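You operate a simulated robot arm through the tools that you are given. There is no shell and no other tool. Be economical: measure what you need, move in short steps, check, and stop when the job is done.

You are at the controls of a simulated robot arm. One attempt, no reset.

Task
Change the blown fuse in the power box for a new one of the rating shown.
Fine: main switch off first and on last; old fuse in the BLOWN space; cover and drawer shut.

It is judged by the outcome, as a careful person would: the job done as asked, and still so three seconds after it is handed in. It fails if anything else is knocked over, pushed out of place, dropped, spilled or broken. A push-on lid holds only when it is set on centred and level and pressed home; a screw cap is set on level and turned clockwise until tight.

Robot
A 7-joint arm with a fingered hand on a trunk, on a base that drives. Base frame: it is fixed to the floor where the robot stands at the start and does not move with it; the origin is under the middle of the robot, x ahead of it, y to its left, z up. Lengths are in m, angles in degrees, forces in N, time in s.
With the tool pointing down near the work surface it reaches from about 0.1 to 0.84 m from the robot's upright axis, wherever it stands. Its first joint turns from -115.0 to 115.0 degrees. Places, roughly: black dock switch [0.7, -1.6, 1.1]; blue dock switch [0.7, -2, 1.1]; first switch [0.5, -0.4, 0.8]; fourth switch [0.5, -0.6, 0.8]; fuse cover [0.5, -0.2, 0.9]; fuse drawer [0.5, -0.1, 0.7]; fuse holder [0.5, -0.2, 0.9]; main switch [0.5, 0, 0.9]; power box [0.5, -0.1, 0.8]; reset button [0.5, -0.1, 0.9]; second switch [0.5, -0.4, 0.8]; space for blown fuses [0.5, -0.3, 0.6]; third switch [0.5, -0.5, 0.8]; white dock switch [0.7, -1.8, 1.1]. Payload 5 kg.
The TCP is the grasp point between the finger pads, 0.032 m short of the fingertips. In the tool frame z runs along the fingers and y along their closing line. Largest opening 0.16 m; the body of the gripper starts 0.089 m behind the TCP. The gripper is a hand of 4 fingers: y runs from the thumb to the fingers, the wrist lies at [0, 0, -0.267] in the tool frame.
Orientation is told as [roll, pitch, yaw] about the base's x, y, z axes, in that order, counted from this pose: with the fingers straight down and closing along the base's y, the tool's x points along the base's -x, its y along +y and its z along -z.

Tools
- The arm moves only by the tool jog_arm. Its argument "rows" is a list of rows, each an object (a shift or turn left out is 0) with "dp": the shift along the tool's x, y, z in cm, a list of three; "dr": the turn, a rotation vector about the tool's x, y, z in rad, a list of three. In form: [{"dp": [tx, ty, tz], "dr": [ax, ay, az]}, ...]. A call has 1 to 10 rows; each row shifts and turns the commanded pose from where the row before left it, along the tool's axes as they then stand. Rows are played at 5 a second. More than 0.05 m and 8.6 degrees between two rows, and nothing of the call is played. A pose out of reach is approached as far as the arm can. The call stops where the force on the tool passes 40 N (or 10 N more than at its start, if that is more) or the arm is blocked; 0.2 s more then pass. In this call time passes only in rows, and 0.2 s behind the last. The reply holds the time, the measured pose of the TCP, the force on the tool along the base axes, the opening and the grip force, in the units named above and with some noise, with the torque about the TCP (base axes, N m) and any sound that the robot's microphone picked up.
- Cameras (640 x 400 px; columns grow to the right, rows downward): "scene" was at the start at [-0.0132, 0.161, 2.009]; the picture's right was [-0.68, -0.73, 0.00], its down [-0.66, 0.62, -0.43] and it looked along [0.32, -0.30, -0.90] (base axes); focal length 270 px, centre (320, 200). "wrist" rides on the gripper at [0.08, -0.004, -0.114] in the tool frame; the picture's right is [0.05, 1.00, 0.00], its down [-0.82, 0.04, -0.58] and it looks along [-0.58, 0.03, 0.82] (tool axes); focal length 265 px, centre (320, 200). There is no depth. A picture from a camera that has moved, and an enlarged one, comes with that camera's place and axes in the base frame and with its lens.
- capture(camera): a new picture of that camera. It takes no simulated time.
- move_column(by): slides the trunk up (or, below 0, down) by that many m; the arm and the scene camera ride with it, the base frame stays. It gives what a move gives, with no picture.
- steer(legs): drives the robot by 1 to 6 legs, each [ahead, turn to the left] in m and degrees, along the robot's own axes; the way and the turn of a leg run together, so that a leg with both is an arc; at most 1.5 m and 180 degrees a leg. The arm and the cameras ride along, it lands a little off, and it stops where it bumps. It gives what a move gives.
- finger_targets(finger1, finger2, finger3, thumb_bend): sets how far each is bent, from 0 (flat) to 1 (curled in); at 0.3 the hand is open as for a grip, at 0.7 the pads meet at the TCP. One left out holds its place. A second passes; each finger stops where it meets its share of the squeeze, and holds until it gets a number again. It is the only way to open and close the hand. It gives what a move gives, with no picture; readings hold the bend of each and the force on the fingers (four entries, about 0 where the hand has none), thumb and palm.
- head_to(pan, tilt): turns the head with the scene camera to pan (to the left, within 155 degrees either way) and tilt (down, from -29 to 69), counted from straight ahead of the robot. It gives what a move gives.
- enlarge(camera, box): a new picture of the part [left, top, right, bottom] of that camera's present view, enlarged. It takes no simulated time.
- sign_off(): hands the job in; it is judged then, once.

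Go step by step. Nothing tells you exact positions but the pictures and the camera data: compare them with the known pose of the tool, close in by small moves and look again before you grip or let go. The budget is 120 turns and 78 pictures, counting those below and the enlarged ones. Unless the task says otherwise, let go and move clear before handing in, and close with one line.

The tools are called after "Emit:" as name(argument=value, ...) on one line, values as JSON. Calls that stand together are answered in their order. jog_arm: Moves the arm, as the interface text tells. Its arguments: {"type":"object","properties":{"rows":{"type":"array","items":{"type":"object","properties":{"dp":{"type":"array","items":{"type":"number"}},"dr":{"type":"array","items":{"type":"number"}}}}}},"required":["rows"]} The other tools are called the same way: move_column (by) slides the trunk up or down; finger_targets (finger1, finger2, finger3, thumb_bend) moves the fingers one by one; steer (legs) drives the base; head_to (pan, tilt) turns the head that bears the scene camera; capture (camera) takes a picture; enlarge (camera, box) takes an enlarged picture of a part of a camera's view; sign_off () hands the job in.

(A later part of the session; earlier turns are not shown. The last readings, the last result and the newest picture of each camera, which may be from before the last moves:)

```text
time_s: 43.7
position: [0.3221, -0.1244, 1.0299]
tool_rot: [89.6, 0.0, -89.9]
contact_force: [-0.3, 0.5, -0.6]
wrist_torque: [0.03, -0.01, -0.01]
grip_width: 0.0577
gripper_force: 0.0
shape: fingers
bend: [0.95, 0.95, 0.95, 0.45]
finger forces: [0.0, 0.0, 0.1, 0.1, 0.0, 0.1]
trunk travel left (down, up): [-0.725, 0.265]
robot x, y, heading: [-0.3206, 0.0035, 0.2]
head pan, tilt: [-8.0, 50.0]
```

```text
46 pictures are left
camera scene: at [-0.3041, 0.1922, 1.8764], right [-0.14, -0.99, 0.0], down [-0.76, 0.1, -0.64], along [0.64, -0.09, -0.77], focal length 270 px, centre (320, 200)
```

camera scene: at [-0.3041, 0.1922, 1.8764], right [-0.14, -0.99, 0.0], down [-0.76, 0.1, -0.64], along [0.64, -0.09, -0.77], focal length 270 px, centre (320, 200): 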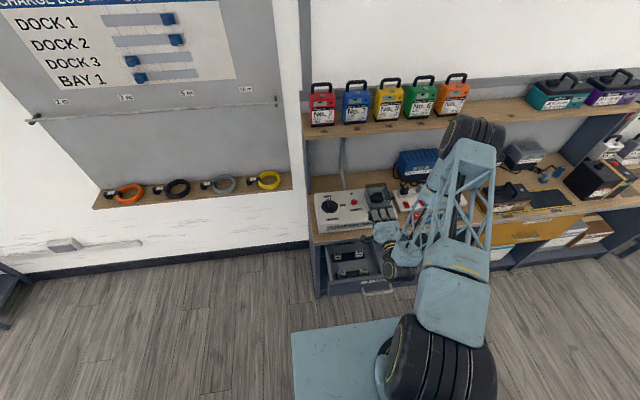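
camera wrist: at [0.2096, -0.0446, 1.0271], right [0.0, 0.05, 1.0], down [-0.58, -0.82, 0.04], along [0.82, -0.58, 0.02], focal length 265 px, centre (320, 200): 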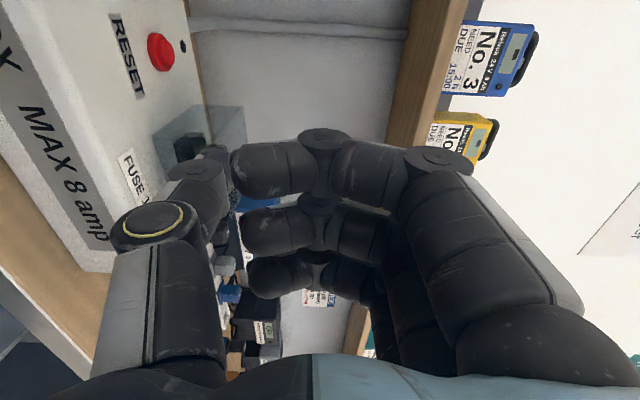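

I'll bring the thumb in front of the tab at y -0.198, slightly below it, still short of it, then look.

Emit:
jog_arm(rows=[{"dp": [-3.6, 0, 0]}, {"dp": [-3.7, 0, 0]}, {"dp": [0, -4.5, 0]}, {"dp": [0, -4.2, 0]}])

Emit:
capture(camera="wrist")

Emit:
enlarge(camera="scene", box=[320, 160, 440, 250])

```text
time_s: 44.7
position: [0.3226, -0.1979, 0.9409]
tool_rot: [89.7, 0.1, -89.8]
contact_force: [0.2, 0.5, 0.1]
wrist_torque: [0.0, -0.01, 0.03]
grip_width: 0.0578
gripper_force: 0.0
shape: fingers
bend: [0.95, 0.95, 0.95, 0.45]
finger forces: [0.1, 0.0, 0.0, 0.0, 0.1, 0.0]
trunk travel left (down, up): [-0.725, 0.265]
robot x, y, heading: [-0.3212, 0.0027, 0.5]
head pan, tilt: [-8.0, 50.0]
```

```text
45 pictures are left
camera wrist: at [0.21, -0.1179, 0.9395], right [0.01, 0.05, 1.0], down [-0.58, -0.82, 0.04], along [0.82, -0.58, 0.02], focal length 265 px, centre (320, 200)
```

wrist: 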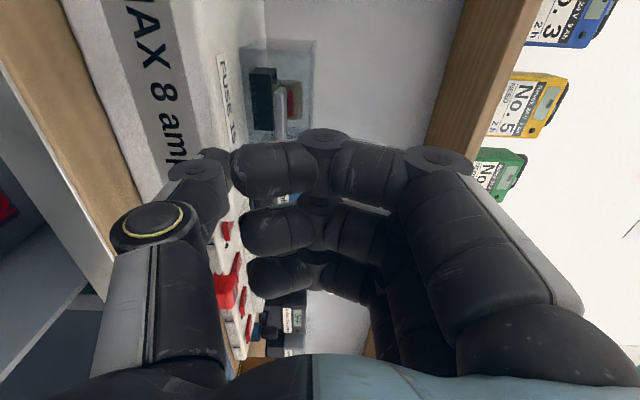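

```text
4.44 times, centred on (380, 205) of scene
camera zoom: at [-0.3036, 0.1919, 1.8765], right [-0.14, -0.99, 0.0], down [-0.76, 0.1, -0.64], along [0.64, -0.09, -0.77], focal length 1198 px, centre (53, 178)
```

zoom: 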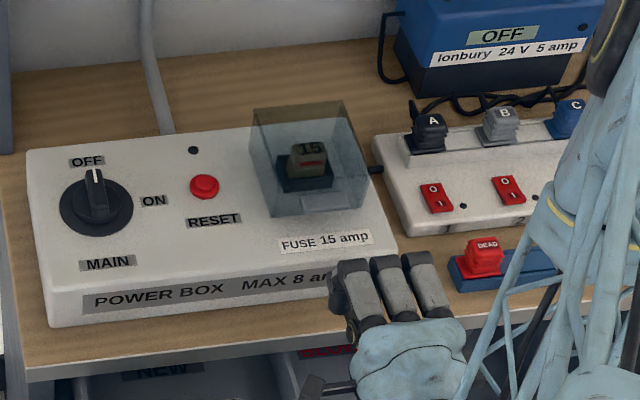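

Combining the views puts the tab at about (0.427, -0.195, 0.907) on the cover's front face, with the cover top at 0.925. I'll pitch the hand a bit nose-down and slide the thumb tip in under the tab.

Emit:
jog_arm(rows=[{"dp": [0, 0.5, 0], "dr": [0.15, 0, 0]}, {"dp": [0, 1.2, -0.4], "dr": [0.15, 0, 0]}, {"dp": [0.2, 0.9, 3]}, {"dp": [0, 0.9, 3]}])

Emit:
enlarge(camera="wrist", box=[140, 20, 380, 240])

Emit:
enlarge(camera="scene", box=[340, 160, 420, 240])

```text
time_s: 45.7
position: [0.3831, -0.1969, 0.9588]
tool_rot: [72.6, 0.0, -90.0]
contact_force: [-0.1, 0.3, -0.2]
wrist_torque: [0.0, 0.0, -0.02]
grip_width: 0.0577
gripper_force: 0.1
shape: fingers
bend: [0.95, 0.95, 0.95, 0.45]
finger forces: [0.0, 0.0, 0.0, 0.1, 0.1, 0.1]
trunk travel left (down, up): [-0.725, 0.265]
robot x, y, heading: [-0.3184, -0.0008, 0.2]
head pan, tilt: [-8.0, 50.0]
```

```text
1.82 times, centred on (260, 130) of wrist
camera zoom: at [0.2745, -0.1157, 0.9902], right [0.3, 0.05, 0.95], down [-0.54, -0.82, 0.21], along [0.79, -0.58, -0.22], focal length 483 px, centre (429, 327)
```

zoom: 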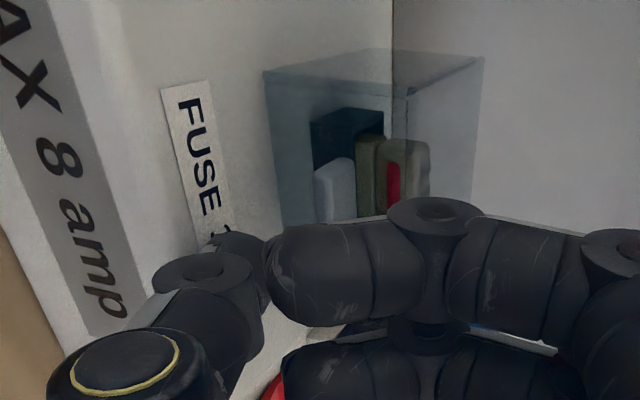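

```text
5.00 times, centred on (380, 200) of scene
camera zoom: at [-0.3038, 0.1925, 1.8763], right [-0.14, -0.99, 0.0], down [-0.76, 0.1, -0.64], along [0.64, -0.09, -0.77], focal length 1347 px, centre (20, 200)
```

zoom: 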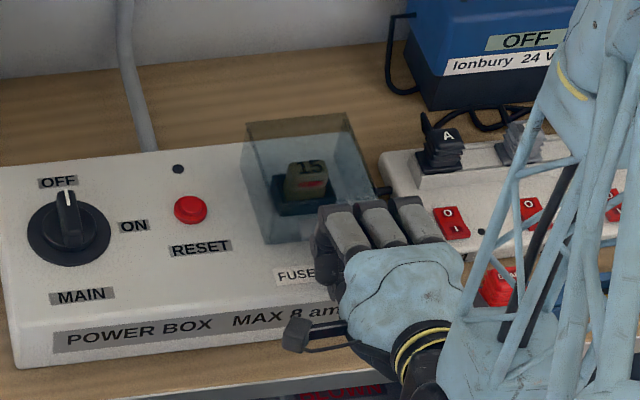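

The tab shows just above and ahead of the thumb tip. I'll advance the last 3 cm.

Emit:
jog_arm(rows=[{"dp": [0, 0.45, 1.45]}, {"dp": [0, 0.45, 1.45]}, {"dp": [0, 0.15, 0.5]}])

Emit:
enlarge(camera="wrist", box=[140, 20, 380, 240])

```text
time_s: 46.5
position: [0.4178, -0.1959, 0.9608]
tool_rot: [72.6, 0.1, -90.0]
contact_force: [-0.7, 0.4, -1.1]
wrist_torque: [-0.02, 0.07, -0.02]
grip_width: 0.058
gripper_force: 1.2
shape: fingers
bend: [0.95, 0.95, 0.95, 0.45]
finger forces: [0.0, 0.1, 0.0, 0.0, 0.9, 0.0]
trunk travel left (down, up): [-0.725, 0.265]
robot x, y, heading: [-0.3202, -0.0011, 0.2]
head pan, tilt: [-8.0, 50.0]
```

```text
1.82 times, centred on (260, 130) of wrist
camera zoom: at [0.3098, -0.1155, 0.9905], right [0.3, 0.05, 0.95], down [-0.54, -0.82, 0.21], along [0.79, -0.58, -0.22], focal length 483 px, centre (429, 327)
```

zoom: 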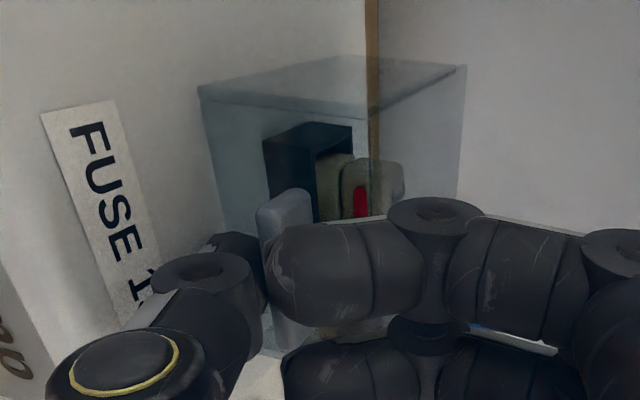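

The thumb is lightly in contact just below the tab. I'll lift 2 cm and see.

Emit:
jog_arm(rows=[{"dp": [0, 0.1, 0.3]}, {"dp": [0, 0.95, -0.3]}, {"dp": [0, 0.95, -0.3]}])

Emit:
enlarge(camera="wrist", box=[140, 20, 380, 240])

```text
time_s: 47.3
position: [0.4225, -0.1957, 0.9793]
tool_rot: [72.6, 0.1, -89.9]
contact_force: [-0.9, 0.1, -0.7]
wrist_torque: [0.0, 0.05, -0.04]
grip_width: 0.0583
gripper_force: 0.4
shape: fingers
bend: [0.95, 0.95, 0.95, 0.45]
finger forces: [0.0, 0.0, 0.0, 0.0, 0.6, 0.0]
trunk travel left (down, up): [-0.725, 0.265]
robot x, y, heading: [-0.3226, 0.0004, 0.3]
head pan, tilt: [-8.0, 50.0]
```

```text
1.82 times, centred on (260, 130) of wrist
camera zoom: at [0.313, -0.1153, 1.0106], right [0.3, 0.05, 0.95], down [-0.54, -0.82, 0.21], along [0.79, -0.57, -0.22], focal length 483 px, centre (429, 327)
```

zoom: 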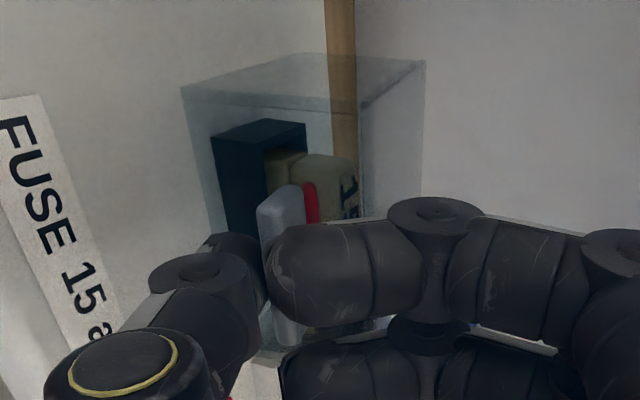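

The cover is lifting on its rear hinge. I'll follow the arc upward and back.

Emit:
jog_arm(rows=[{"dp": [0, 1.6, 0.75]}, {"dp": [0, 1.55, 0.8]}, {"dp": [0, 1.82, 1.56]}, {"dp": [0, 1.82, 1.56]}])

Emit:
capture(camera="wrist")

Emit:
enlarge(camera="scene", box=[340, 160, 420, 240])

```text
time_s: 47.9
position: [0.4334, -0.1969, 0.996]
tool_rot: [71.8, 0.2, -89.9]
contact_force: [-31.8, 4.9, 9.4]
wrist_torque: [0.4, 2.42, 0.06]
grip_width: 0.0626
gripper_force: 16.4
shape: fingers
bend: [0.95, 0.95, 0.95, 0.43]
finger forces: [0.0, 0.0, 0.1, 0.1, 33.3, 0.1]
trunk travel left (down, up): [-0.725, 0.265]
robot x, y, heading: [-0.3215, -0.0022, 0.0]
head pan, tilt: [-8.0, 50.0]
stopped in row 2: the force on the tool passed its limit at 46 N (the readings are from after the stop); the commanded pose is now the measured one
```

```text
39 pictures are left
camera wrist: at [0.3241, -0.1157, 1.0281], right [0.31, 0.05, 0.95], down [-0.54, -0.82, 0.22], along [0.78, -0.58, -0.23], focal length 265 px, centre (320, 200)
```

wrist: 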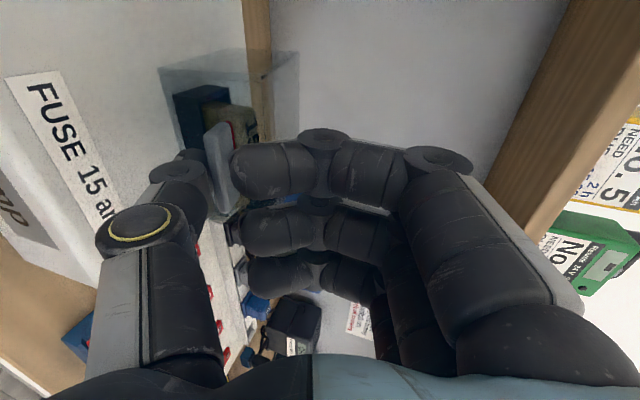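

```text
5.00 times, centred on (380, 200) of scene
camera zoom: at [-0.307, 0.1924, 1.8764], right [-0.14, -0.99, 0.0], down [-0.76, 0.11, -0.64], along [0.64, -0.09, -0.77], focal length 1347 px, centre (20, 200)
```

zoom: 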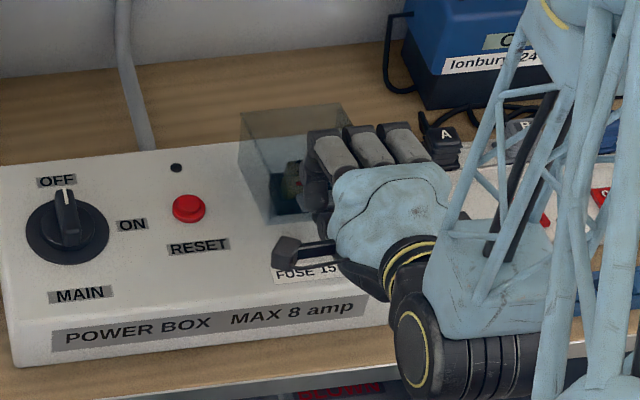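

The thumb pressed too hard into the front face. I'll back off 1 cm and lift more vertically.

Emit:
jog_arm(rows=[{"dp": [0, -0.25, -0.8]}, {"dp": [0, 0.95, -0.3]}, {"dp": [0, 0.95, -0.3]}, {"dp": [0, 0.95, -0.3]}])

Emit:
capture(camera="wrist")

Emit:
enlarge(camera="scene", box=[340, 160, 420, 240])

```text
time_s: 48.9
position: [0.4287, -0.1965, 1.0283]
tool_rot: [72.2, 0.2, -90.0]
contact_force: [-0.7, 0.0, 0.3]
wrist_torque: [0.03, 0.03, 0.0]
grip_width: 0.0582
gripper_force: 0.2
shape: fingers
bend: [0.95, 0.95, 0.95, 0.45]
finger forces: [0.0, 0.0, 0.0, 0.0, 0.3, 0.0]
trunk travel left (down, up): [-0.725, 0.265]
robot x, y, heading: [-0.3218, -0.0012, 0.1]
head pan, tilt: [-8.0, 50.0]
```

```text
37 pictures are left
camera wrist: at [0.3198, -0.1158, 1.059], right [0.31, 0.05, 0.95], down [-0.54, -0.82, 0.22], along [0.79, -0.58, -0.22], focal length 265 px, centre (320, 200)
```

wrist: 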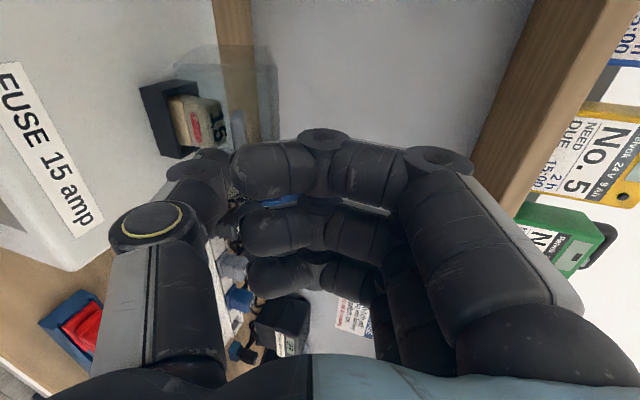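

```text
5.00 times, centred on (380, 200) of scene
camera zoom: at [-0.3046, 0.1923, 1.8763], right [-0.14, -0.99, 0.0], down [-0.76, 0.11, -0.64], along [0.64, -0.09, -0.77], focal length 1347 px, centre (20, 200)
```

zoom: 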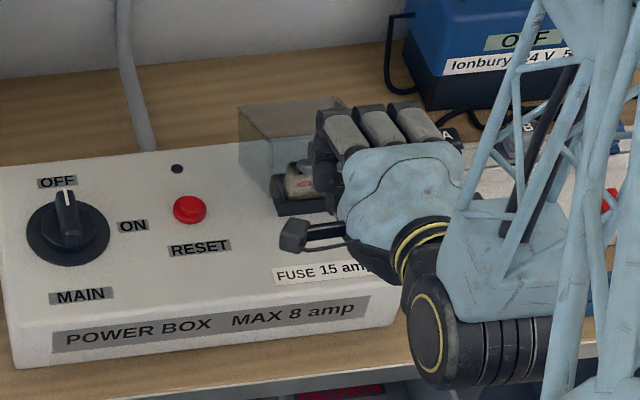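

The cover is about half open and the fuse is exposed. I'll keep following the arc with gentle steps.

Emit:
jog_arm(rows=[{"dp": [0, 1.73, 0.51]}, {"dp": [0, 1.59, 1.07]}, {"dp": [0, 1.35, 1.67]}, {"dp": [0, 1.07, 1.76]}])

Emit:
enlarge(camera="scene", box=[340, 150, 430, 240])

```text
time_s: 49.9
position: [0.4945, -0.1975, 1.0656]
tool_rot: [72.2, 0.2, -90.0]
contact_force: [-0.1, 0.4, -0.2]
wrist_torque: [0.01, 0.02, -0.01]
grip_width: 0.0583
gripper_force: 0.1
shape: fingers
bend: [0.95, 0.95, 0.95, 0.45]
finger forces: [0.0, 0.1, 0.0, 0.1, 0.0, 0.1]
trunk travel left (down, up): [-0.725, 0.265]
robot x, y, heading: [-0.3227, -0.0001, 0.2]
head pan, tilt: [-8.0, 50.0]
```

```text
4.44 times, centred on (385, 195) of scene
camera zoom: at [-0.3043, 0.1924, 1.8763], right [-0.14, -0.99, 0.0], down [-0.76, 0.11, -0.64], along [0.64, -0.09, -0.77], focal length 1198 px, centre (31, 222)
```

zoom: 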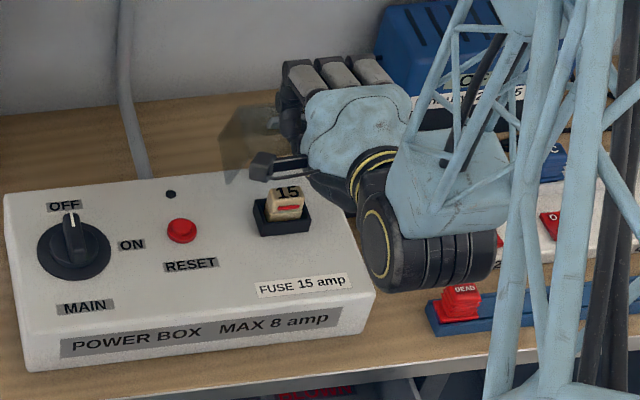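

The cover is nearly upright now. I'll push on another 5 cm back, then retract and check that it stays.

Emit:
jog_arm(rows=[{"dp": [0, 0.6, 1.9]}, {"dp": [0, 0.4, 1.9]}, {"dp": [0, 0.1, 1.9]}])

Emit:
jog_arm(rows=[{"dp": [0, 0, -3]}, {"dp": [0, 0, -4]}, {"dp": [0, 0, -4]}])

Emit:
enlarge(camera="scene", box=[340, 150, 430, 240])

Emit:
capture(camera="wrist")

```text
time_s: 50.7
position: [0.5522, -0.1958, 1.059]
tool_rot: [72.3, 0.0, -90.0]
contact_force: [0.5, -1.5, 8.4]
wrist_torque: [-0.13, -0.18, -0.03]
grip_width: 0.0543
gripper_force: 4.0
shape: fingers
bend: [0.95, 0.95, 0.95, 0.47]
finger forces: [0.0, 0.1, 0.0, 0.0, 8.0, 0.1]
trunk travel left (down, up): [-0.725, 0.265]
robot x, y, heading: [-0.3206, 0.0006, 0.2]
head pan, tilt: [-8.0, 50.0]
```

```text
time_s: 51.5
position: [0.4475, -0.1976, 1.0931]
tool_rot: [72.2, 0.1, -90.0]
contact_force: [-0.3, 0.4, 0.9]
wrist_torque: [-0.03, 0.02, 0.01]
grip_width: 0.0576
gripper_force: 0.0
shape: fingers
bend: [0.95, 0.95, 0.95, 0.45]
finger forces: [0.1, 0.0, 0.0, 0.1, 0.0, 0.1]
trunk travel left (down, up): [-0.725, 0.265]
robot x, y, heading: [-0.3253, 0.0024, 0.2]
head pan, tilt: [-8.0, 50.0]
```

```text
4.44 times, centred on (385, 195) of scene
camera zoom: at [-0.3054, 0.1921, 1.8764], right [-0.14, -0.99, 0.0], down [-0.76, 0.11, -0.64], along [0.64, -0.09, -0.77], focal length 1198 px, centre (31, 222)
```

zoom: 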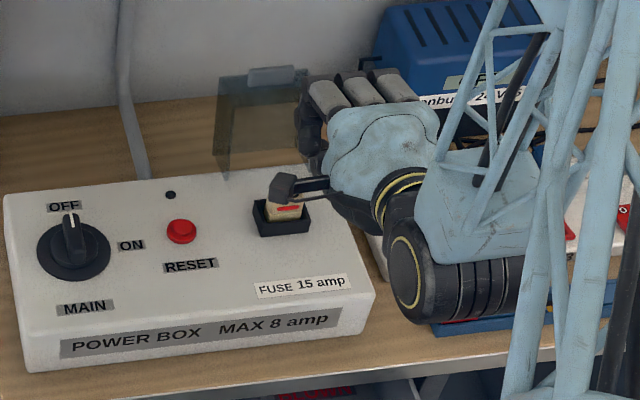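

```text
33 pictures are left
camera wrist: at [0.3375, -0.1167, 1.1249], right [0.31, 0.05, 0.95], down [-0.54, -0.82, 0.22], along [0.79, -0.58, -0.22], focal length 265 px, centre (320, 200)
```

wrist: 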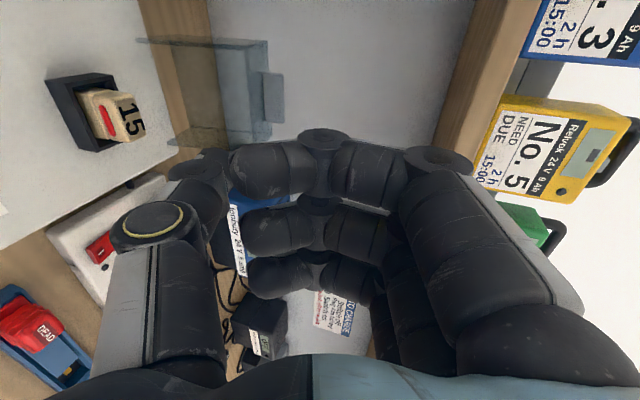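

The cover stands open by itself. The blown fuse's top is near (0.50, -0.198, 0.91). I'll return the hand to vertical, closing along y, and use the thumb and middle finger as a narrow pinch.

Emit:
jog_arm(rows=[{"dp": [0, 0, -4]}, {"dr": [0.148, 0, 0]}, {"dr": [0.148, 0, 0]}, {"dr": [0.148, 0, 0]}, {"dr": [0.148, 0, 0]}, {"dr": [0.148, 0, 0]}, {"dr": [0.148, 0, 0]}, {"dr": [0.148, 0, 0]}, {"dr": [0.148, 0, 0]}, {"dr": [0.0757, 0, 0]}])

Emit:
jog_arm(rows=[{"dr": [0, 0, -0.1495]}, {"dr": [0, 0, -0.1495]}, {"dr": [0, 0, -0.1495]}, {"dr": [0, 0, -0.1495]}, {"dr": [0, 0, -0.1495]}, {"dr": [0, 0, -0.1495]}, {"dr": [0, 0, -0.1495]}, {"dr": [0, 0, -0.1495]}, {"dr": [0, 0, -0.1495]}, {"dr": [0, 0, -0.1495]}])

Emit:
finger_targets(finger1=0.95, finger2=0.52, finger3=0.95, thumb_bend=0.52)

Emit:
jog_arm(rows=[{"dr": [0, 0, -0.0758]}, {"dp": [-3, 0, 4]}, {"dp": [-3, 0, 4]}])

Emit:
capture(camera="wrist")

```text
time_s: 53.7
position: [0.4093, -0.1972, 1.105]
tool_rot: [-0.2, 0.2, -90.0]
contact_force: [0.7, 0.3, 0.8]
wrist_torque: [0.0, -0.03, -0.01]
grip_width: 0.0578
gripper_force: 0.0
shape: fingers
bend: [0.95, 0.95, 0.95, 0.45]
finger forces: [0.0, 0.0, 0.0, 0.0, 0.1, 0.0]
trunk travel left (down, up): [-0.725, 0.265]
robot x, y, heading: [-0.3231, 0.0009, 0.1]
head pan, tilt: [-8.0, 50.0]
```

```text
time_s: 55.9
position: [0.4095, -0.1974, 1.1058]
tool_rot: [0.1, 0.0, -4.2]
contact_force: [0.6, 0.0, 0.0]
wrist_torque: [0.01, -0.05, 0.03]
grip_width: 0.0575
gripper_force: 0.1
shape: fingers
bend: [0.95, 0.95, 0.95, 0.45]
finger forces: [0.0, 0.0, 0.0, 0.0, 0.0, 0.0]
trunk travel left (down, up): [-0.725, 0.265]
robot x, y, heading: [-0.3212, 0.0005, 0.2]
head pan, tilt: [-8.0, 50.0]
```

```text
time_s: 56.9
position: [0.4074, -0.1962, 1.1046]
tool_rot: [0.0, 0.0, -4.3]
contact_force: [-0.1, 1.3, 0.1]
wrist_torque: [0.0, -0.01, -0.03]
grip_width: 0.0519
gripper_force: 0.1
shape: fingers
bend: [0.95, 0.52, 0.95, 0.52]
finger forces: [0.1, 0.1, 0.0, 0.0, 0.1, 0.0]
trunk travel left (down, up): [-0.725, 0.265]
robot x, y, heading: [-0.3219, -0.0001, 0.2]
head pan, tilt: [-8.0, 50.0]
```

```text
time_s: 57.7
position: [0.4697, -0.1948, 1.0249]
tool_rot: [0.1, 0.1, 0.0]
contact_force: [0.9, -0.3, -1.0]
wrist_torque: [0.0, 0.04, 0.01]
grip_width: 0.0519
gripper_force: 0.0
shape: fingers
bend: [0.95, 0.52, 0.95, 0.52]
finger forces: [0.0, 0.1, 0.1, 0.0, 0.0, 0.0]
trunk travel left (down, up): [-0.725, 0.265]
robot x, y, heading: [-0.3263, -0.0001, 0.0]
head pan, tilt: [-8.0, 50.0]
```

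```text
32 pictures are left
camera wrist: at [0.3904, -0.1998, 1.1396], right [-0.05, 1.0, 0.0], down [0.82, 0.04, 0.58], along [0.57, 0.03, -0.82], focal length 265 px, centre (320, 200)
```

wrist: 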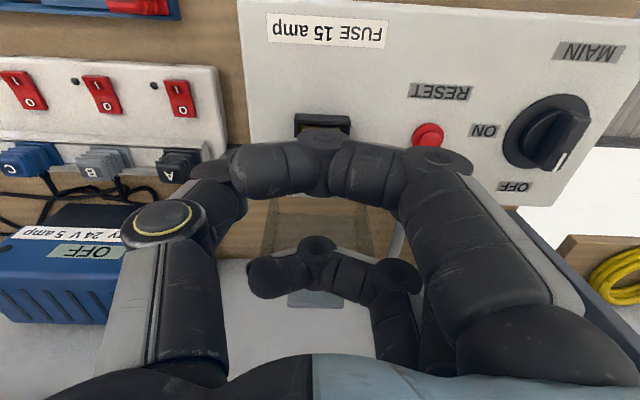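

The curled outer finger blocks the view, so I'll open the outer fingers alongside instead and look again.

Emit:
finger_targets(finger1=0.5, finger2=0.52, finger3=0.5, thumb_bend=0.52)

Emit:
jog_arm(rows=[{"dp": [-2.7, 0, 2]}, {"dp": [0, 0, 2.5]}])

Emit:
enlarge(camera="wrist", box=[180, 40, 460, 260])

Emit:
enlarge(camera="scene", box=[340, 150, 430, 240])

```text
time_s: 58.7
position: [0.4689, -0.1951, 1.0254]
tool_rot: [0.1, 0.1, 0.0]
contact_force: [0.2, -0.1, 0.1]
wrist_torque: [-0.01, -0.03, 0.03]
grip_width: 0.0873
gripper_force: 0.1
shape: fingers
bend: [0.5, 0.52, 0.5, 0.52]
finger forces: [0.0, 0.1, 0.0, 0.0, 0.0, 0.1]
trunk travel left (down, up): [-0.725, 0.265]
robot x, y, heading: [-0.322, -0.0009, 0.2]
head pan, tilt: [-8.0, 50.0]
```

```text
time_s: 59.3
position: [0.4959, -0.1965, 0.9784]
tool_rot: [0.3, 0.1, 0.1]
contact_force: [-0.8, 0.1, 0.4]
wrist_torque: [0.05, 0.02, -0.01]
grip_width: 0.0873
gripper_force: 0.0
shape: fingers
bend: [0.5, 0.52, 0.5, 0.52]
finger forces: [0.0, 0.0, 0.0, 0.0, 0.0, 0.0]
trunk travel left (down, up): [-0.725, 0.265]
robot x, y, heading: [-0.3224, 0.0027, -0.0]
head pan, tilt: [-8.0, 50.0]
```

```text
1.82 times, centred on (320, 150) of wrist
camera zoom: at [0.4168, -0.2, 1.094], right [-0.05, 1.0, 0.0], down [0.82, 0.04, 0.58], along [0.58, 0.03, -0.82], focal length 483 px, centre (320, 291)
```

zoom: 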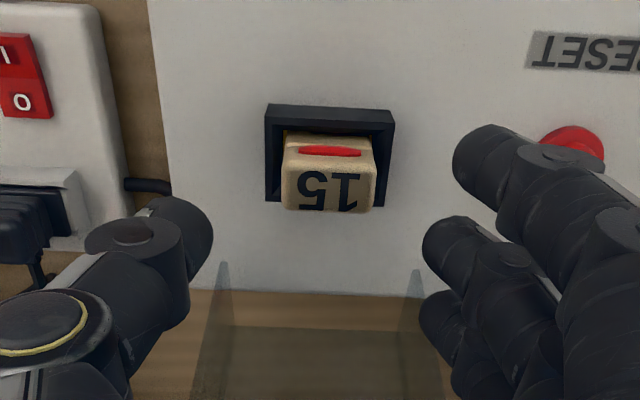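

```text
4.44 times, centred on (385, 195) of scene
camera zoom: at [-0.3044, 0.1921, 1.8765], right [-0.14, -0.99, 0.0], down [-0.76, 0.11, -0.64], along [0.64, -0.09, -0.77], focal length 1198 px, centre (31, 222)
```

zoom: 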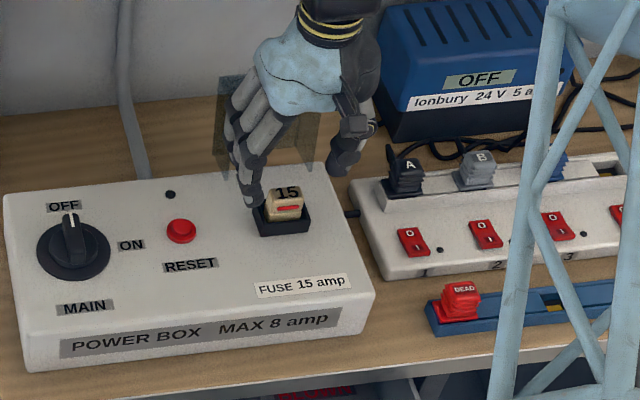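

The fuse's top centre is at about (0.498, -0.194, 0.908), 37 x 20 mm, in a black holder. I'll lower to TCP z 0.92 and pinch it.

Emit:
jog_arm(rows=[{"dp": [-0.2, 0.3, 2]}, {"dp": [0, 0, 2]}, {"dp": [0, 0, 1.8]}])

Emit:
finger_targets(finger1=0.56, finger2=0.75, finger3=0.56, thumb_bend=0.75)

Emit:
enlarge(camera="wrist", box=[180, 40, 460, 260])

```text
time_s: 60.1
position: [0.4979, -0.1937, 0.9212]
tool_rot: [0.1, 0.1, 0.0]
contact_force: [0.1, -0.4, -0.2]
wrist_torque: [-0.01, 0.04, -0.01]
grip_width: 0.0873
gripper_force: 0.1
shape: fingers
bend: [0.5, 0.52, 0.5, 0.52]
finger forces: [0.0, 0.0, 0.0, 0.1, 0.0, 0.1]
trunk travel left (down, up): [-0.725, 0.265]
robot x, y, heading: [-0.3256, -0.0017, 0.3]
head pan, tilt: [-8.0, 50.0]
```

```text
time_s: 61.1
position: [0.498, -0.1941, 0.9209]
tool_rot: [0.0, 0.1, 0.1]
contact_force: [-1.0, -17.5, -7.1]
wrist_torque: [-0.15, 0.01, -0.01]
grip_width: 0.063
gripper_force: 18.1
shape: fingers
bend: [0.56, 0.58, 0.56, 0.64]
finger forces: [0.2, 9.7, 0.0, 0.0, 26.4, 0.1]
trunk travel left (down, up): [-0.725, 0.265]
robot x, y, heading: [-0.32, -0.0016, -0.0]
head pan, tilt: [-8.0, 50.0]
```

```text
1.82 times, centred on (320, 150) of wrist
camera zoom: at [0.4186, -0.1994, 1.0354], right [-0.05, 1.0, 0.0], down [0.82, 0.04, 0.58], along [0.57, 0.03, -0.82], focal length 483 px, centre (320, 291)
```

zoom: 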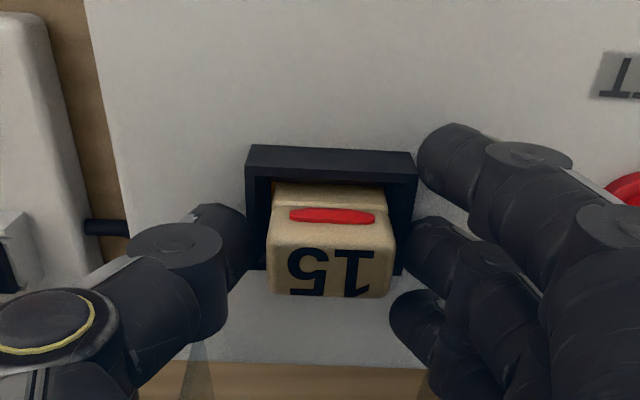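

The tips met the holder's rim, not the fuse. I'll open, rise 1.2 cm and close again.

Emit:
finger_targets(finger2=0.54, thumb_bend=0.54)

Emit:
jog_arm(rows=[{"dp": [0, -0.2, -1.2]}])

Emit:
finger_targets(finger1=0.56, finger2=0.75, finger3=0.56, thumb_bend=0.75)

Emit:
enlarge(camera="wrist", box=[180, 40, 460, 260])

```text
time_s: 62.1
position: [0.4981, -0.1931, 0.9218]
tool_rot: [0.2, 0.0, 0.1]
contact_force: [0.8, -0.2, 0.2]
wrist_torque: [-0.01, 0.0, 0.01]
grip_width: 0.0724
gripper_force: 0.1
shape: fingers
bend: [0.56, 0.54, 0.56, 0.54]
finger forces: [0.0, 0.1, 0.1, 0.0, 0.0, 0.0]
trunk travel left (down, up): [-0.725, 0.265]
robot x, y, heading: [-0.3246, -0.0001, 0.1]
head pan, tilt: [-8.0, 50.0]
```

```text
time_s: 62.5
position: [0.4976, -0.196, 0.9337]
tool_rot: [0.2, 0.2, 0.0]
contact_force: [-0.4, 0.8, 0.5]
wrist_torque: [0.02, 0.0, 0.01]
grip_width: 0.0724
gripper_force: 0.1
shape: fingers
bend: [0.56, 0.54, 0.56, 0.54]
finger forces: [0.0, 0.1, 0.1, 0.0, 0.0, 0.0]
trunk travel left (down, up): [-0.725, 0.265]
robot x, y, heading: [-0.3219, -0.0013, 0.2]
head pan, tilt: [-8.0, 50.0]
```

```text
time_s: 63.5
position: [0.4976, -0.1958, 0.9337]
tool_rot: [0.1, 0.1, -0.1]
contact_force: [0.4, -3.6, 1.3]
wrist_torque: [-0.11, 0.0, 0.05]
grip_width: 0.05
gripper_force: 14.3
shape: fingers
bend: [0.56, 0.59, 0.56, 0.69]
finger forces: [0.0, 12.9, 0.1, 0.0, 16.3, 0.0]
trunk travel left (down, up): [-0.725, 0.265]
robot x, y, heading: [-0.3234, -0.0019, 0.2]
head pan, tilt: [-8.0, 50.0]
```

```text
1.82 times, centred on (320, 150) of wrist
camera zoom: at [0.4188, -0.2001, 1.0486], right [-0.05, 1.0, 0.0], down [0.82, 0.04, 0.58], along [0.58, 0.03, -0.82], focal length 483 px, centre (320, 291)
```

zoom: 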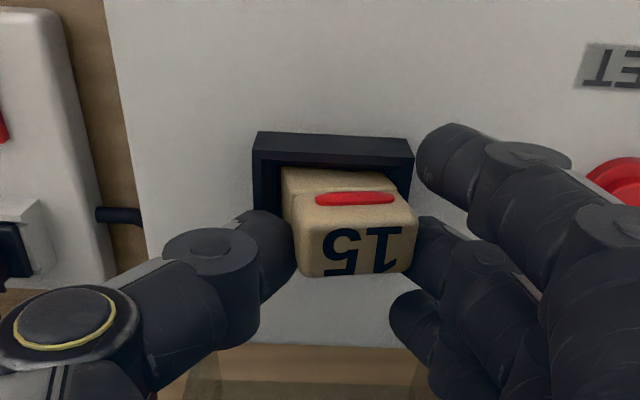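

The fuse is gripped, slightly tilted. I'll pull it straight up.

Emit:
jog_arm(rows=[{"dp": [0, 0, -0.8]}, {"dp": [0, 0, -0.8]}, {"dp": [0, 0, -1]}, {"dp": [0, 0, -2]}, {"dp": [0, 0, -3]}])

Emit:
enlarge(camera="wrist", box=[180, 40, 460, 260])

```text
time_s: 64.7
position: [0.498, -0.1935, 1.0096]
tool_rot: [0.2, 0.1, 0.1]
contact_force: [0.9, 0.1, -0.6]
wrist_torque: [-0.02, -0.03, -0.03]
grip_width: 0.0489
gripper_force: 13.5
shape: fingers
bend: [0.56, 0.59, 0.56, 0.69]
finger forces: [0.1, 13.8, 0.0, 0.1, 13.8, 0.0]
trunk travel left (down, up): [-0.725, 0.265]
robot x, y, heading: [-0.3217, -0.0008, 0.0]
head pan, tilt: [-8.0, 50.0]
```

```text
1.82 times, centred on (320, 150) of wrist
camera zoom: at [0.4185, -0.1988, 1.1248], right [-0.05, 1.0, 0.0], down [0.82, 0.04, 0.58], along [0.58, 0.03, -0.82], focal length 483 px, centre (320, 291)
```

zoom: 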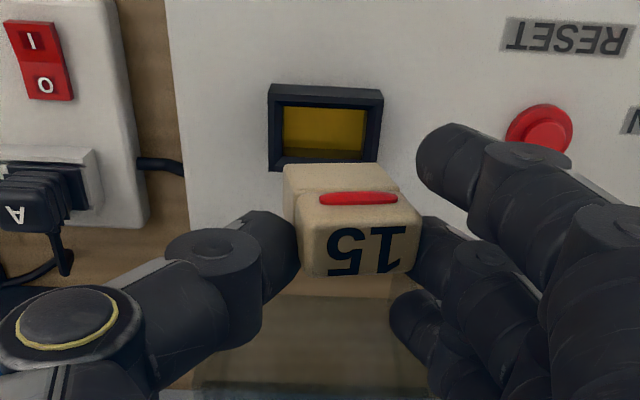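

The blown fuse is out. I'll carry it over to the BLOWN compartment around (0.25, -0.24), and look before lowering.

Emit:
jog_arm(rows=[{"dp": [4.9, 0, 0]}, {"dp": [4.9, -0.9, 0]}, {"dp": [4.9, -0.9, 0]}, {"dp": [4.9, -0.9, 0]}, {"dp": [4.9, -0.9, 0]}, {"dp": [0, -0.9, 4]}, {"dp": [0, 0, 4.5]}, {"dp": [0, 0, 4.5]}])

Emit:
capture(camera="wrist")

Emit:
enlarge(camera="scene", box=[310, 200, 450, 310])

```text
time_s: 66.5
position: [0.2542, -0.2416, 0.8802]
tool_rot: [0.2, 0.1, 0.0]
contact_force: [-0.7, 0.3, -0.1]
wrist_torque: [-0.02, 0.06, 0.01]
grip_width: 0.0493
gripper_force: 13.3
shape: fingers
bend: [0.56, 0.59, 0.56, 0.69]
finger forces: [0.1, 13.8, 0.1, 0.1, 13.7, 0.0]
trunk travel left (down, up): [-0.725, 0.265]
robot x, y, heading: [-0.3239, -0.0025, -0.0]
head pan, tilt: [-8.0, 50.0]
```

```text
26 pictures are left
camera wrist: at [0.174, -0.2454, 0.9944], right [-0.05, 1.0, 0.0], down [0.82, 0.04, 0.58], along [0.58, 0.03, -0.82], focal length 265 px, centre (320, 200)
```

wrist: 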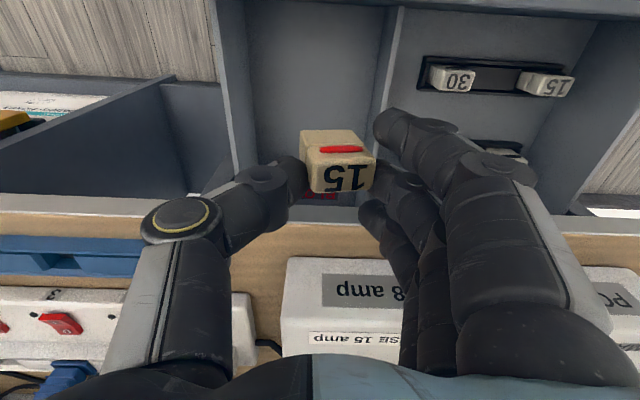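

```text
3.64 times, centred on (380, 255) of scene
camera zoom: at [-0.3035, 0.1916, 1.8765], right [-0.14, -0.99, 0.0], down [-0.76, 0.11, -0.64], along [0.64, -0.09, -0.77], focal length 980 px, centre (102, 0)
```

zoom: 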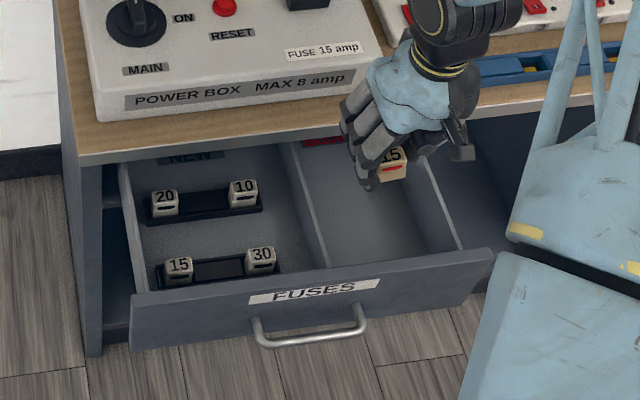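

The compartment spans y -0.166 to -0.328, starting at x 0.175. I'll centre at y -0.25, x 0.24 and lower, slowly at the end.

Emit:
jog_arm(rows=[{"dp": [1.4, -0.9, 3]}, {"dp": [0, 0, 4]}, {"dp": [0, 0, 4]}, {"dp": [0, 0, 2]}, {"dp": [0, 0, 1]}, {"dp": [0, 0, 1]}])

Emit:
enlarge(camera="scene", box=[340, 220, 430, 290])

```text
time_s: 67.9
position: [0.2383, -0.2486, 0.7281]
tool_rot: [0.2, 0.2, 0.1]
contact_force: [-0.4, 0.6, -0.9]
wrist_torque: [-0.05, 0.02, -0.01]
grip_width: 0.0491
gripper_force: 13.4
shape: fingers
bend: [0.56, 0.59, 0.56, 0.69]
finger forces: [0.1, 13.8, 0.1, 0.0, 13.7, 0.1]
trunk travel left (down, up): [-0.725, 0.265]
robot x, y, heading: [-0.3216, 0.0042, 0.2]
head pan, tilt: [-8.0, 50.0]
```

```text
5.71 times, centred on (385, 255) of scene
camera zoom: at [-0.3042, 0.1919, 1.8764], right [-0.14, -0.99, 0.0], down [-0.76, 0.11, -0.64], along [0.64, -0.09, -0.77], focal length 1540 px, centre (-51, -114)
```

zoom: 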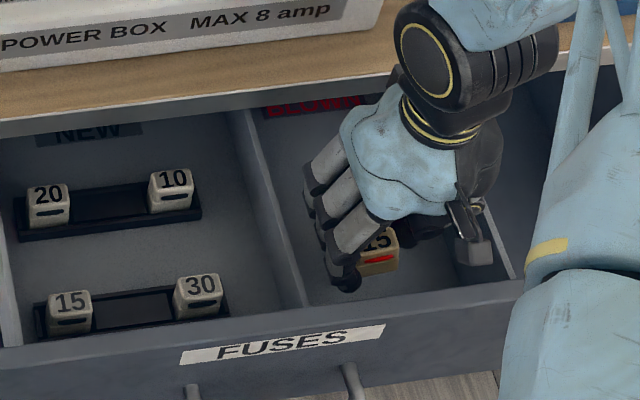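

Not yet on the floor. I'll go down in small steps until contact.

Emit:
jog_arm(rows=[{"dp": [0, 0, 0.7]}, {"dp": [0, 0, 0.6]}, {"dp": [0, 0, 0.5]}])

Emit:
jog_arm(rows=[{"dp": [0, 0, 0.5]}, {"dp": [0, 0, 0.4]}])

```text
time_s: 68.7
position: [0.2391, -0.2495, 0.7114]
tool_rot: [0.2, 0.1, 0.0]
contact_force: [-0.3, 0.0, 0.3]
wrist_torque: [-0.01, 0.0, 0.0]
grip_width: 0.049
gripper_force: 13.8
shape: fingers
bend: [0.56, 0.59, 0.56, 0.69]
finger forces: [0.0, 13.7, 0.1, 0.1, 13.7, 0.0]
trunk travel left (down, up): [-0.725, 0.265]
robot x, y, heading: [-0.323, 0.0012, 0.1]
head pan, tilt: [-8.0, 50.0]
```

```text
time_s: 69.3
position: [0.2378, -0.2499, 0.7021]
tool_rot: [0.1, 0.0, 0.0]
contact_force: [-0.2, -0.4, -1.1]
wrist_torque: [0.0, -0.02, -0.03]
grip_width: 0.0491
gripper_force: 14.0
shape: fingers
bend: [0.56, 0.59, 0.56, 0.69]
finger forces: [0.1, 13.8, 0.0, 0.1, 13.7, 0.0]
trunk travel left (down, up): [-0.725, 0.265]
robot x, y, heading: [-0.3208, 0.0007, 0.2]
head pan, tilt: [-8.0, 50.0]
```

Emit:
jog_arm(rows=[{"dp": [0, 0, 0.5]}, {"dp": [0, 0, 0.5]}])

Emit:
capture(camera="wrist")

```text
time_s: 69.9
position: [0.2389, -0.2498, 0.6949]
tool_rot: [0.1, -0.1, 0.0]
contact_force: [-0.3, -4.6, 16.0]
wrist_torque: [0.14, 0.05, 0.01]
grip_width: 0.0483
gripper_force: 16.5
shape: fingers
bend: [0.56, 0.6, 0.56, 0.69]
finger forces: [0.0, 13.5, 0.0, 0.0, 19.7, 0.1]
trunk travel left (down, up): [-0.725, 0.265]
robot x, y, heading: [-0.3195, 0.0004, 0.1]
head pan, tilt: [-8.0, 50.0]
```

```text
23 pictures are left
camera wrist: at [0.1591, -0.2536, 0.8092], right [-0.05, 1.0, 0.0], down [0.82, 0.04, 0.58], along [0.58, 0.03, -0.82], focal length 265 px, centre (320, 200)
```

wrist: 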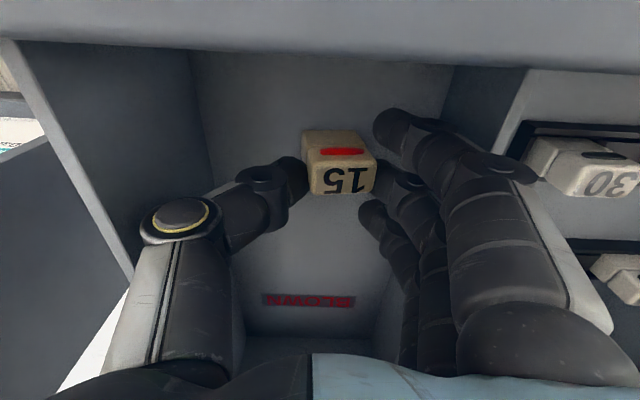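

The fuse touches the floor of BLOWN. I'll ease off slightly, open, and rise.

Emit:
jog_arm(rows=[{"dp": [0, 0, -0.2]}])

Emit:
finger_targets(finger1=0.53, finger2=0.53, finger3=0.53, thumb_bend=0.6)

Emit:
jog_arm(rows=[{"dp": [0, 0, -3]}, {"dp": [0, 0, -4]}, {"dp": [0, 0, -4]}, {"dp": [0, 0, -4]}, {"dp": [0, 4.5, 0]}, {"dp": [0, 4.5, 0]}, {"dp": [0, 4.5, 0]}, {"dp": [0, 4.5, 0]}, {"dp": [1, 4.5, 0]}, {"dp": [1, 4.3, 0]}])

Emit:
capture(camera="wrist")

Emit:
enlarge(camera="scene", box=[310, 200, 450, 310])

```text
time_s: 70.3
position: [0.2385, -0.2485, 0.6941]
tool_rot: [0.2, 0.1, 0.0]
contact_force: [-0.1, -1.7, 5.6]
wrist_torque: [0.08, 0.01, -0.01]
grip_width: 0.0484
gripper_force: 15.6
shape: fingers
bend: [0.56, 0.59, 0.56, 0.69]
finger forces: [0.0, 14.1, 0.0, 0.0, 16.7, 0.1]
trunk travel left (down, up): [-0.725, 0.265]
robot x, y, heading: [-0.3247, 0.0003, -0.1]
head pan, tilt: [-8.0, 50.0]
```

```text
time_s: 71.3
position: [0.2389, -0.2483, 0.6956]
tool_rot: [0.2, 0.1, 0.0]
contact_force: [-0.1, 0.4, -0.1]
wrist_torque: [-0.02, 0.04, 0.04]
grip_width: 0.0653
gripper_force: 0.1
shape: fingers
bend: [0.53, 0.53, 0.53, 0.6]
finger forces: [0.1, 0.0, 0.0, 0.1, 0.0, 0.1]
trunk travel left (down, up): [-0.725, 0.265]
robot x, y, heading: [-0.3223, -0.0016, -0.0]
head pan, tilt: [-8.0, 50.0]
```

```text
time_s: 73.5
position: [0.218, 0.02, 0.8466]
tool_rot: [0.1, 0.1, 0.0]
contact_force: [-0.1, 0.2, 0.0]
wrist_torque: [-0.02, 0.01, 0.0]
grip_width: 0.0661
gripper_force: 0.0
shape: fingers
bend: [0.53, 0.53, 0.53, 0.6]
finger forces: [0.1, 0.0, 0.0, 0.0, 0.0, 0.0]
trunk travel left (down, up): [-0.725, 0.265]
robot x, y, heading: [-0.3236, -0.002, -0.2]
head pan, tilt: [-8.0, 50.0]
```

```text
22 pictures are left
camera wrist: at [0.1395, 0.0159, 0.9616], right [-0.05, 1.0, 0.0], down [0.82, 0.04, 0.58], along [0.58, 0.03, -0.82], focal length 265 px, centre (320, 200)
```

wrist: 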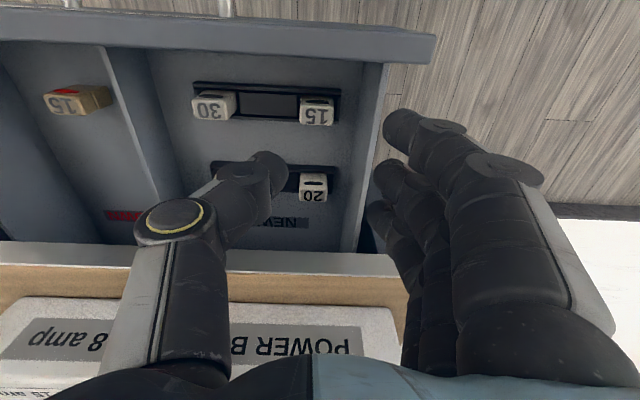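

```text
3.64 times, centred on (380, 255) of scene
camera zoom: at [-0.3046, 0.1942, 1.8761], right [-0.14, -0.99, 0.0], down [-0.76, 0.1, -0.64], along [0.64, -0.09, -0.77], focal length 980 px, centre (102, 0)
```

zoom: 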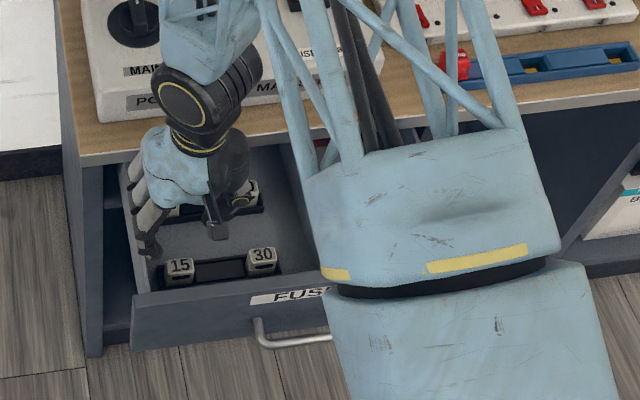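

The old fuse stands in BLOWN, and the new 15 is near (0.224, 0.016, 0.69). I'll narrow the fingers to fit beside the drawer wall, lower partway and look.

Emit:
finger_targets(finger1=0.6, finger2=0.6, finger3=0.6, thumb_bend=0.57)

Emit:
jog_arm(rows=[{"dp": [-0.6, -0.6, 3.5]}, {"dp": [0, 0, 3.5]}])

Emit:
enlarge(camera="wrist", box=[180, 40, 460, 260])

```text
time_s: 74.5
position: [0.2187, 0.0185, 0.8466]
tool_rot: [0.1, 0.2, -0.1]
contact_force: [-0.5, 0.3, -0.2]
wrist_torque: [0.01, 0.01, 0.0]
grip_width: 0.0609
gripper_force: 0.0
shape: fingers
bend: [0.6, 0.6, 0.6, 0.56]
finger forces: [0.0, 0.0, 0.0, 0.0, 0.1, 0.0]
trunk travel left (down, up): [-0.725, 0.265]
robot x, y, heading: [-0.3184, -0.0004, 0.2]
head pan, tilt: [-8.0, 50.0]
```

```text
time_s: 75.1
position: [0.2255, 0.0134, 0.7759]
tool_rot: [0.1, 0.0, 0.0]
contact_force: [-0.7, 0.4, 0.2]
wrist_torque: [0.03, 0.03, 0.0]
grip_width: 0.0607
gripper_force: 0.0
shape: fingers
bend: [0.6, 0.6, 0.6, 0.56]
finger forces: [0.0, 0.1, 0.1, 0.0, 0.1, 0.0]
trunk travel left (down, up): [-0.725, 0.265]
robot x, y, heading: [-0.3214, 0.0013, 0.1]
head pan, tilt: [-8.0, 50.0]
```

```text
1.82 times, centred on (320, 150) of wrist
camera zoom: at [0.1457, 0.009, 0.8897], right [-0.05, 1.0, 0.0], down [0.82, 0.04, 0.58], along [0.58, 0.03, -0.82], focal length 483 px, centre (320, 291)
```

zoom: 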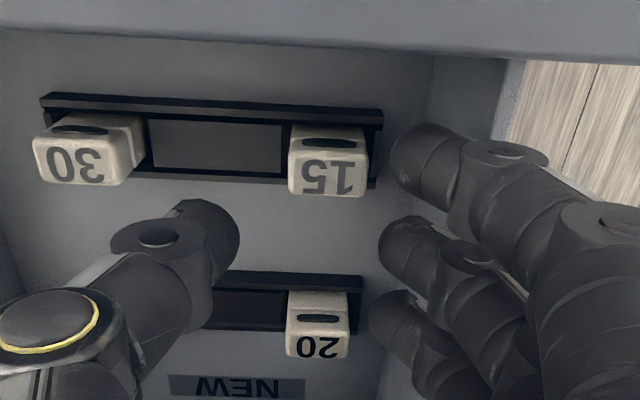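

By apparent size, the new 15's top is at about (0.236, 0.018, 0.668). I'll align and lower further, then check once more.

Emit:
jog_arm(rows=[{"dp": [-1.1, 0.1, 2.5]}, {"dp": [0, 0, 2.5]}])

Emit:
enlarge(camera="wrist", box=[180, 40, 460, 260])

```text
time_s: 75.7
position: [0.234, 0.0106, 0.7273]
tool_rot: [0.0, 0.1, 0.0]
contact_force: [0.0, -22.3, 15.9]
wrist_torque: [0.94, 0.02, 0.04]
grip_width: 0.0546
gripper_force: 12.7
shape: fingers
bend: [0.62, 0.62, 0.62, 0.56]
finger forces: [8.7, 8.6, 8.2, 0.0, 0.2, 0.0]
trunk travel left (down, up): [-0.725, 0.265]
robot x, y, heading: [-0.3247, 0.0002, 0.0]
head pan, tilt: [-8.0, 50.0]
```

```text
1.82 times, centred on (320, 150) of wrist
camera zoom: at [0.1551, 0.0071, 0.8411], right [-0.05, 1.0, 0.0], down [0.82, 0.04, 0.58], along [0.57, 0.03, -0.82], focal length 483 px, centre (320, 291)
```

zoom: 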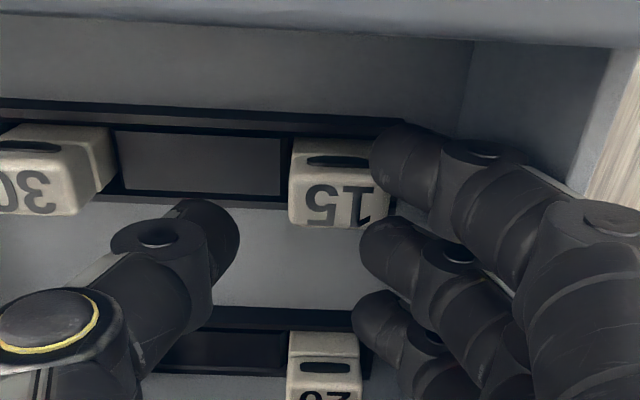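

The fingers ride on the drawer's side wall. I'll rise, lean the hand 15° (wrist toward -y), shift so straighter fingers slip between wall and fuse, and lower again.

Emit:
jog_arm(rows=[{"dp": [0, 0, -3]}, {"dp": [0, -1.2, -1], "dr": [-0.13, 0, 0]}, {"dp": [0, -1, 0], "dr": [-0.13, 0, 0]}])

Emit:
finger_targets(finger1=0.53, finger2=0.53, finger3=0.53, thumb_bend=0.6)

Emit:
enlarge(camera="wrist", box=[180, 40, 460, 260])

```text
time_s: 76.5
position: [0.2356, 0.0145, 0.7644]
tool_rot: [15.0, 0.1, 2.5]
contact_force: [1.9, 0.8, -0.4]
wrist_torque: [0.01, 0.12, 0.01]
grip_width: 0.0603
gripper_force: 0.1
shape: fingers
bend: [0.6, 0.6, 0.6, 0.56]
finger forces: [0.0, 0.0, 0.0, 0.0, 0.0, 0.1]
trunk travel left (down, up): [-0.725, 0.265]
robot x, y, heading: [-0.3198, -0.002, 0.2]
head pan, tilt: [-8.0, 50.0]
```

```text
time_s: 77.5
position: [0.2353, -0.0076, 0.7652]
tool_rot: [15.0, 0.1, 0.1]
contact_force: [-0.3, 0.4, 0.1]
wrist_torque: [0.02, 0.01, 0.0]
grip_width: 0.0661
gripper_force: 0.0
shape: fingers
bend: [0.53, 0.53, 0.53, 0.6]
finger forces: [0.0, 0.0, 0.1, 0.0, 0.0, 0.0]
trunk travel left (down, up): [-0.725, 0.265]
robot x, y, heading: [-0.3237, -0.0018, 0.3]
head pan, tilt: [-8.0, 50.0]
```

```text
1.82 times, centred on (320, 150) of wrist
camera zoom: at [0.1556, -0.0412, 0.8745], right [-0.05, 0.96, 0.26], down [0.82, -0.11, 0.57], along [0.58, 0.24, -0.78], focal length 483 px, centre (320, 291)
```

zoom: 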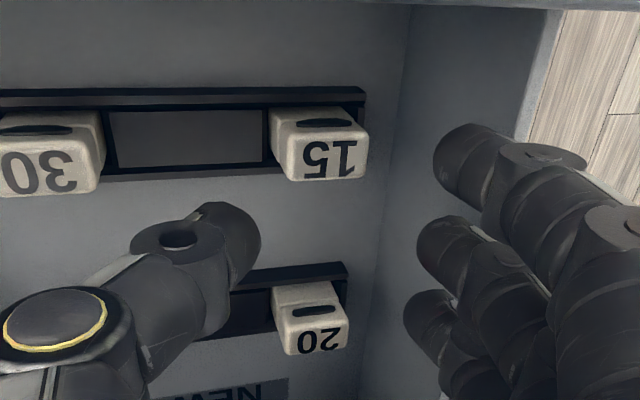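

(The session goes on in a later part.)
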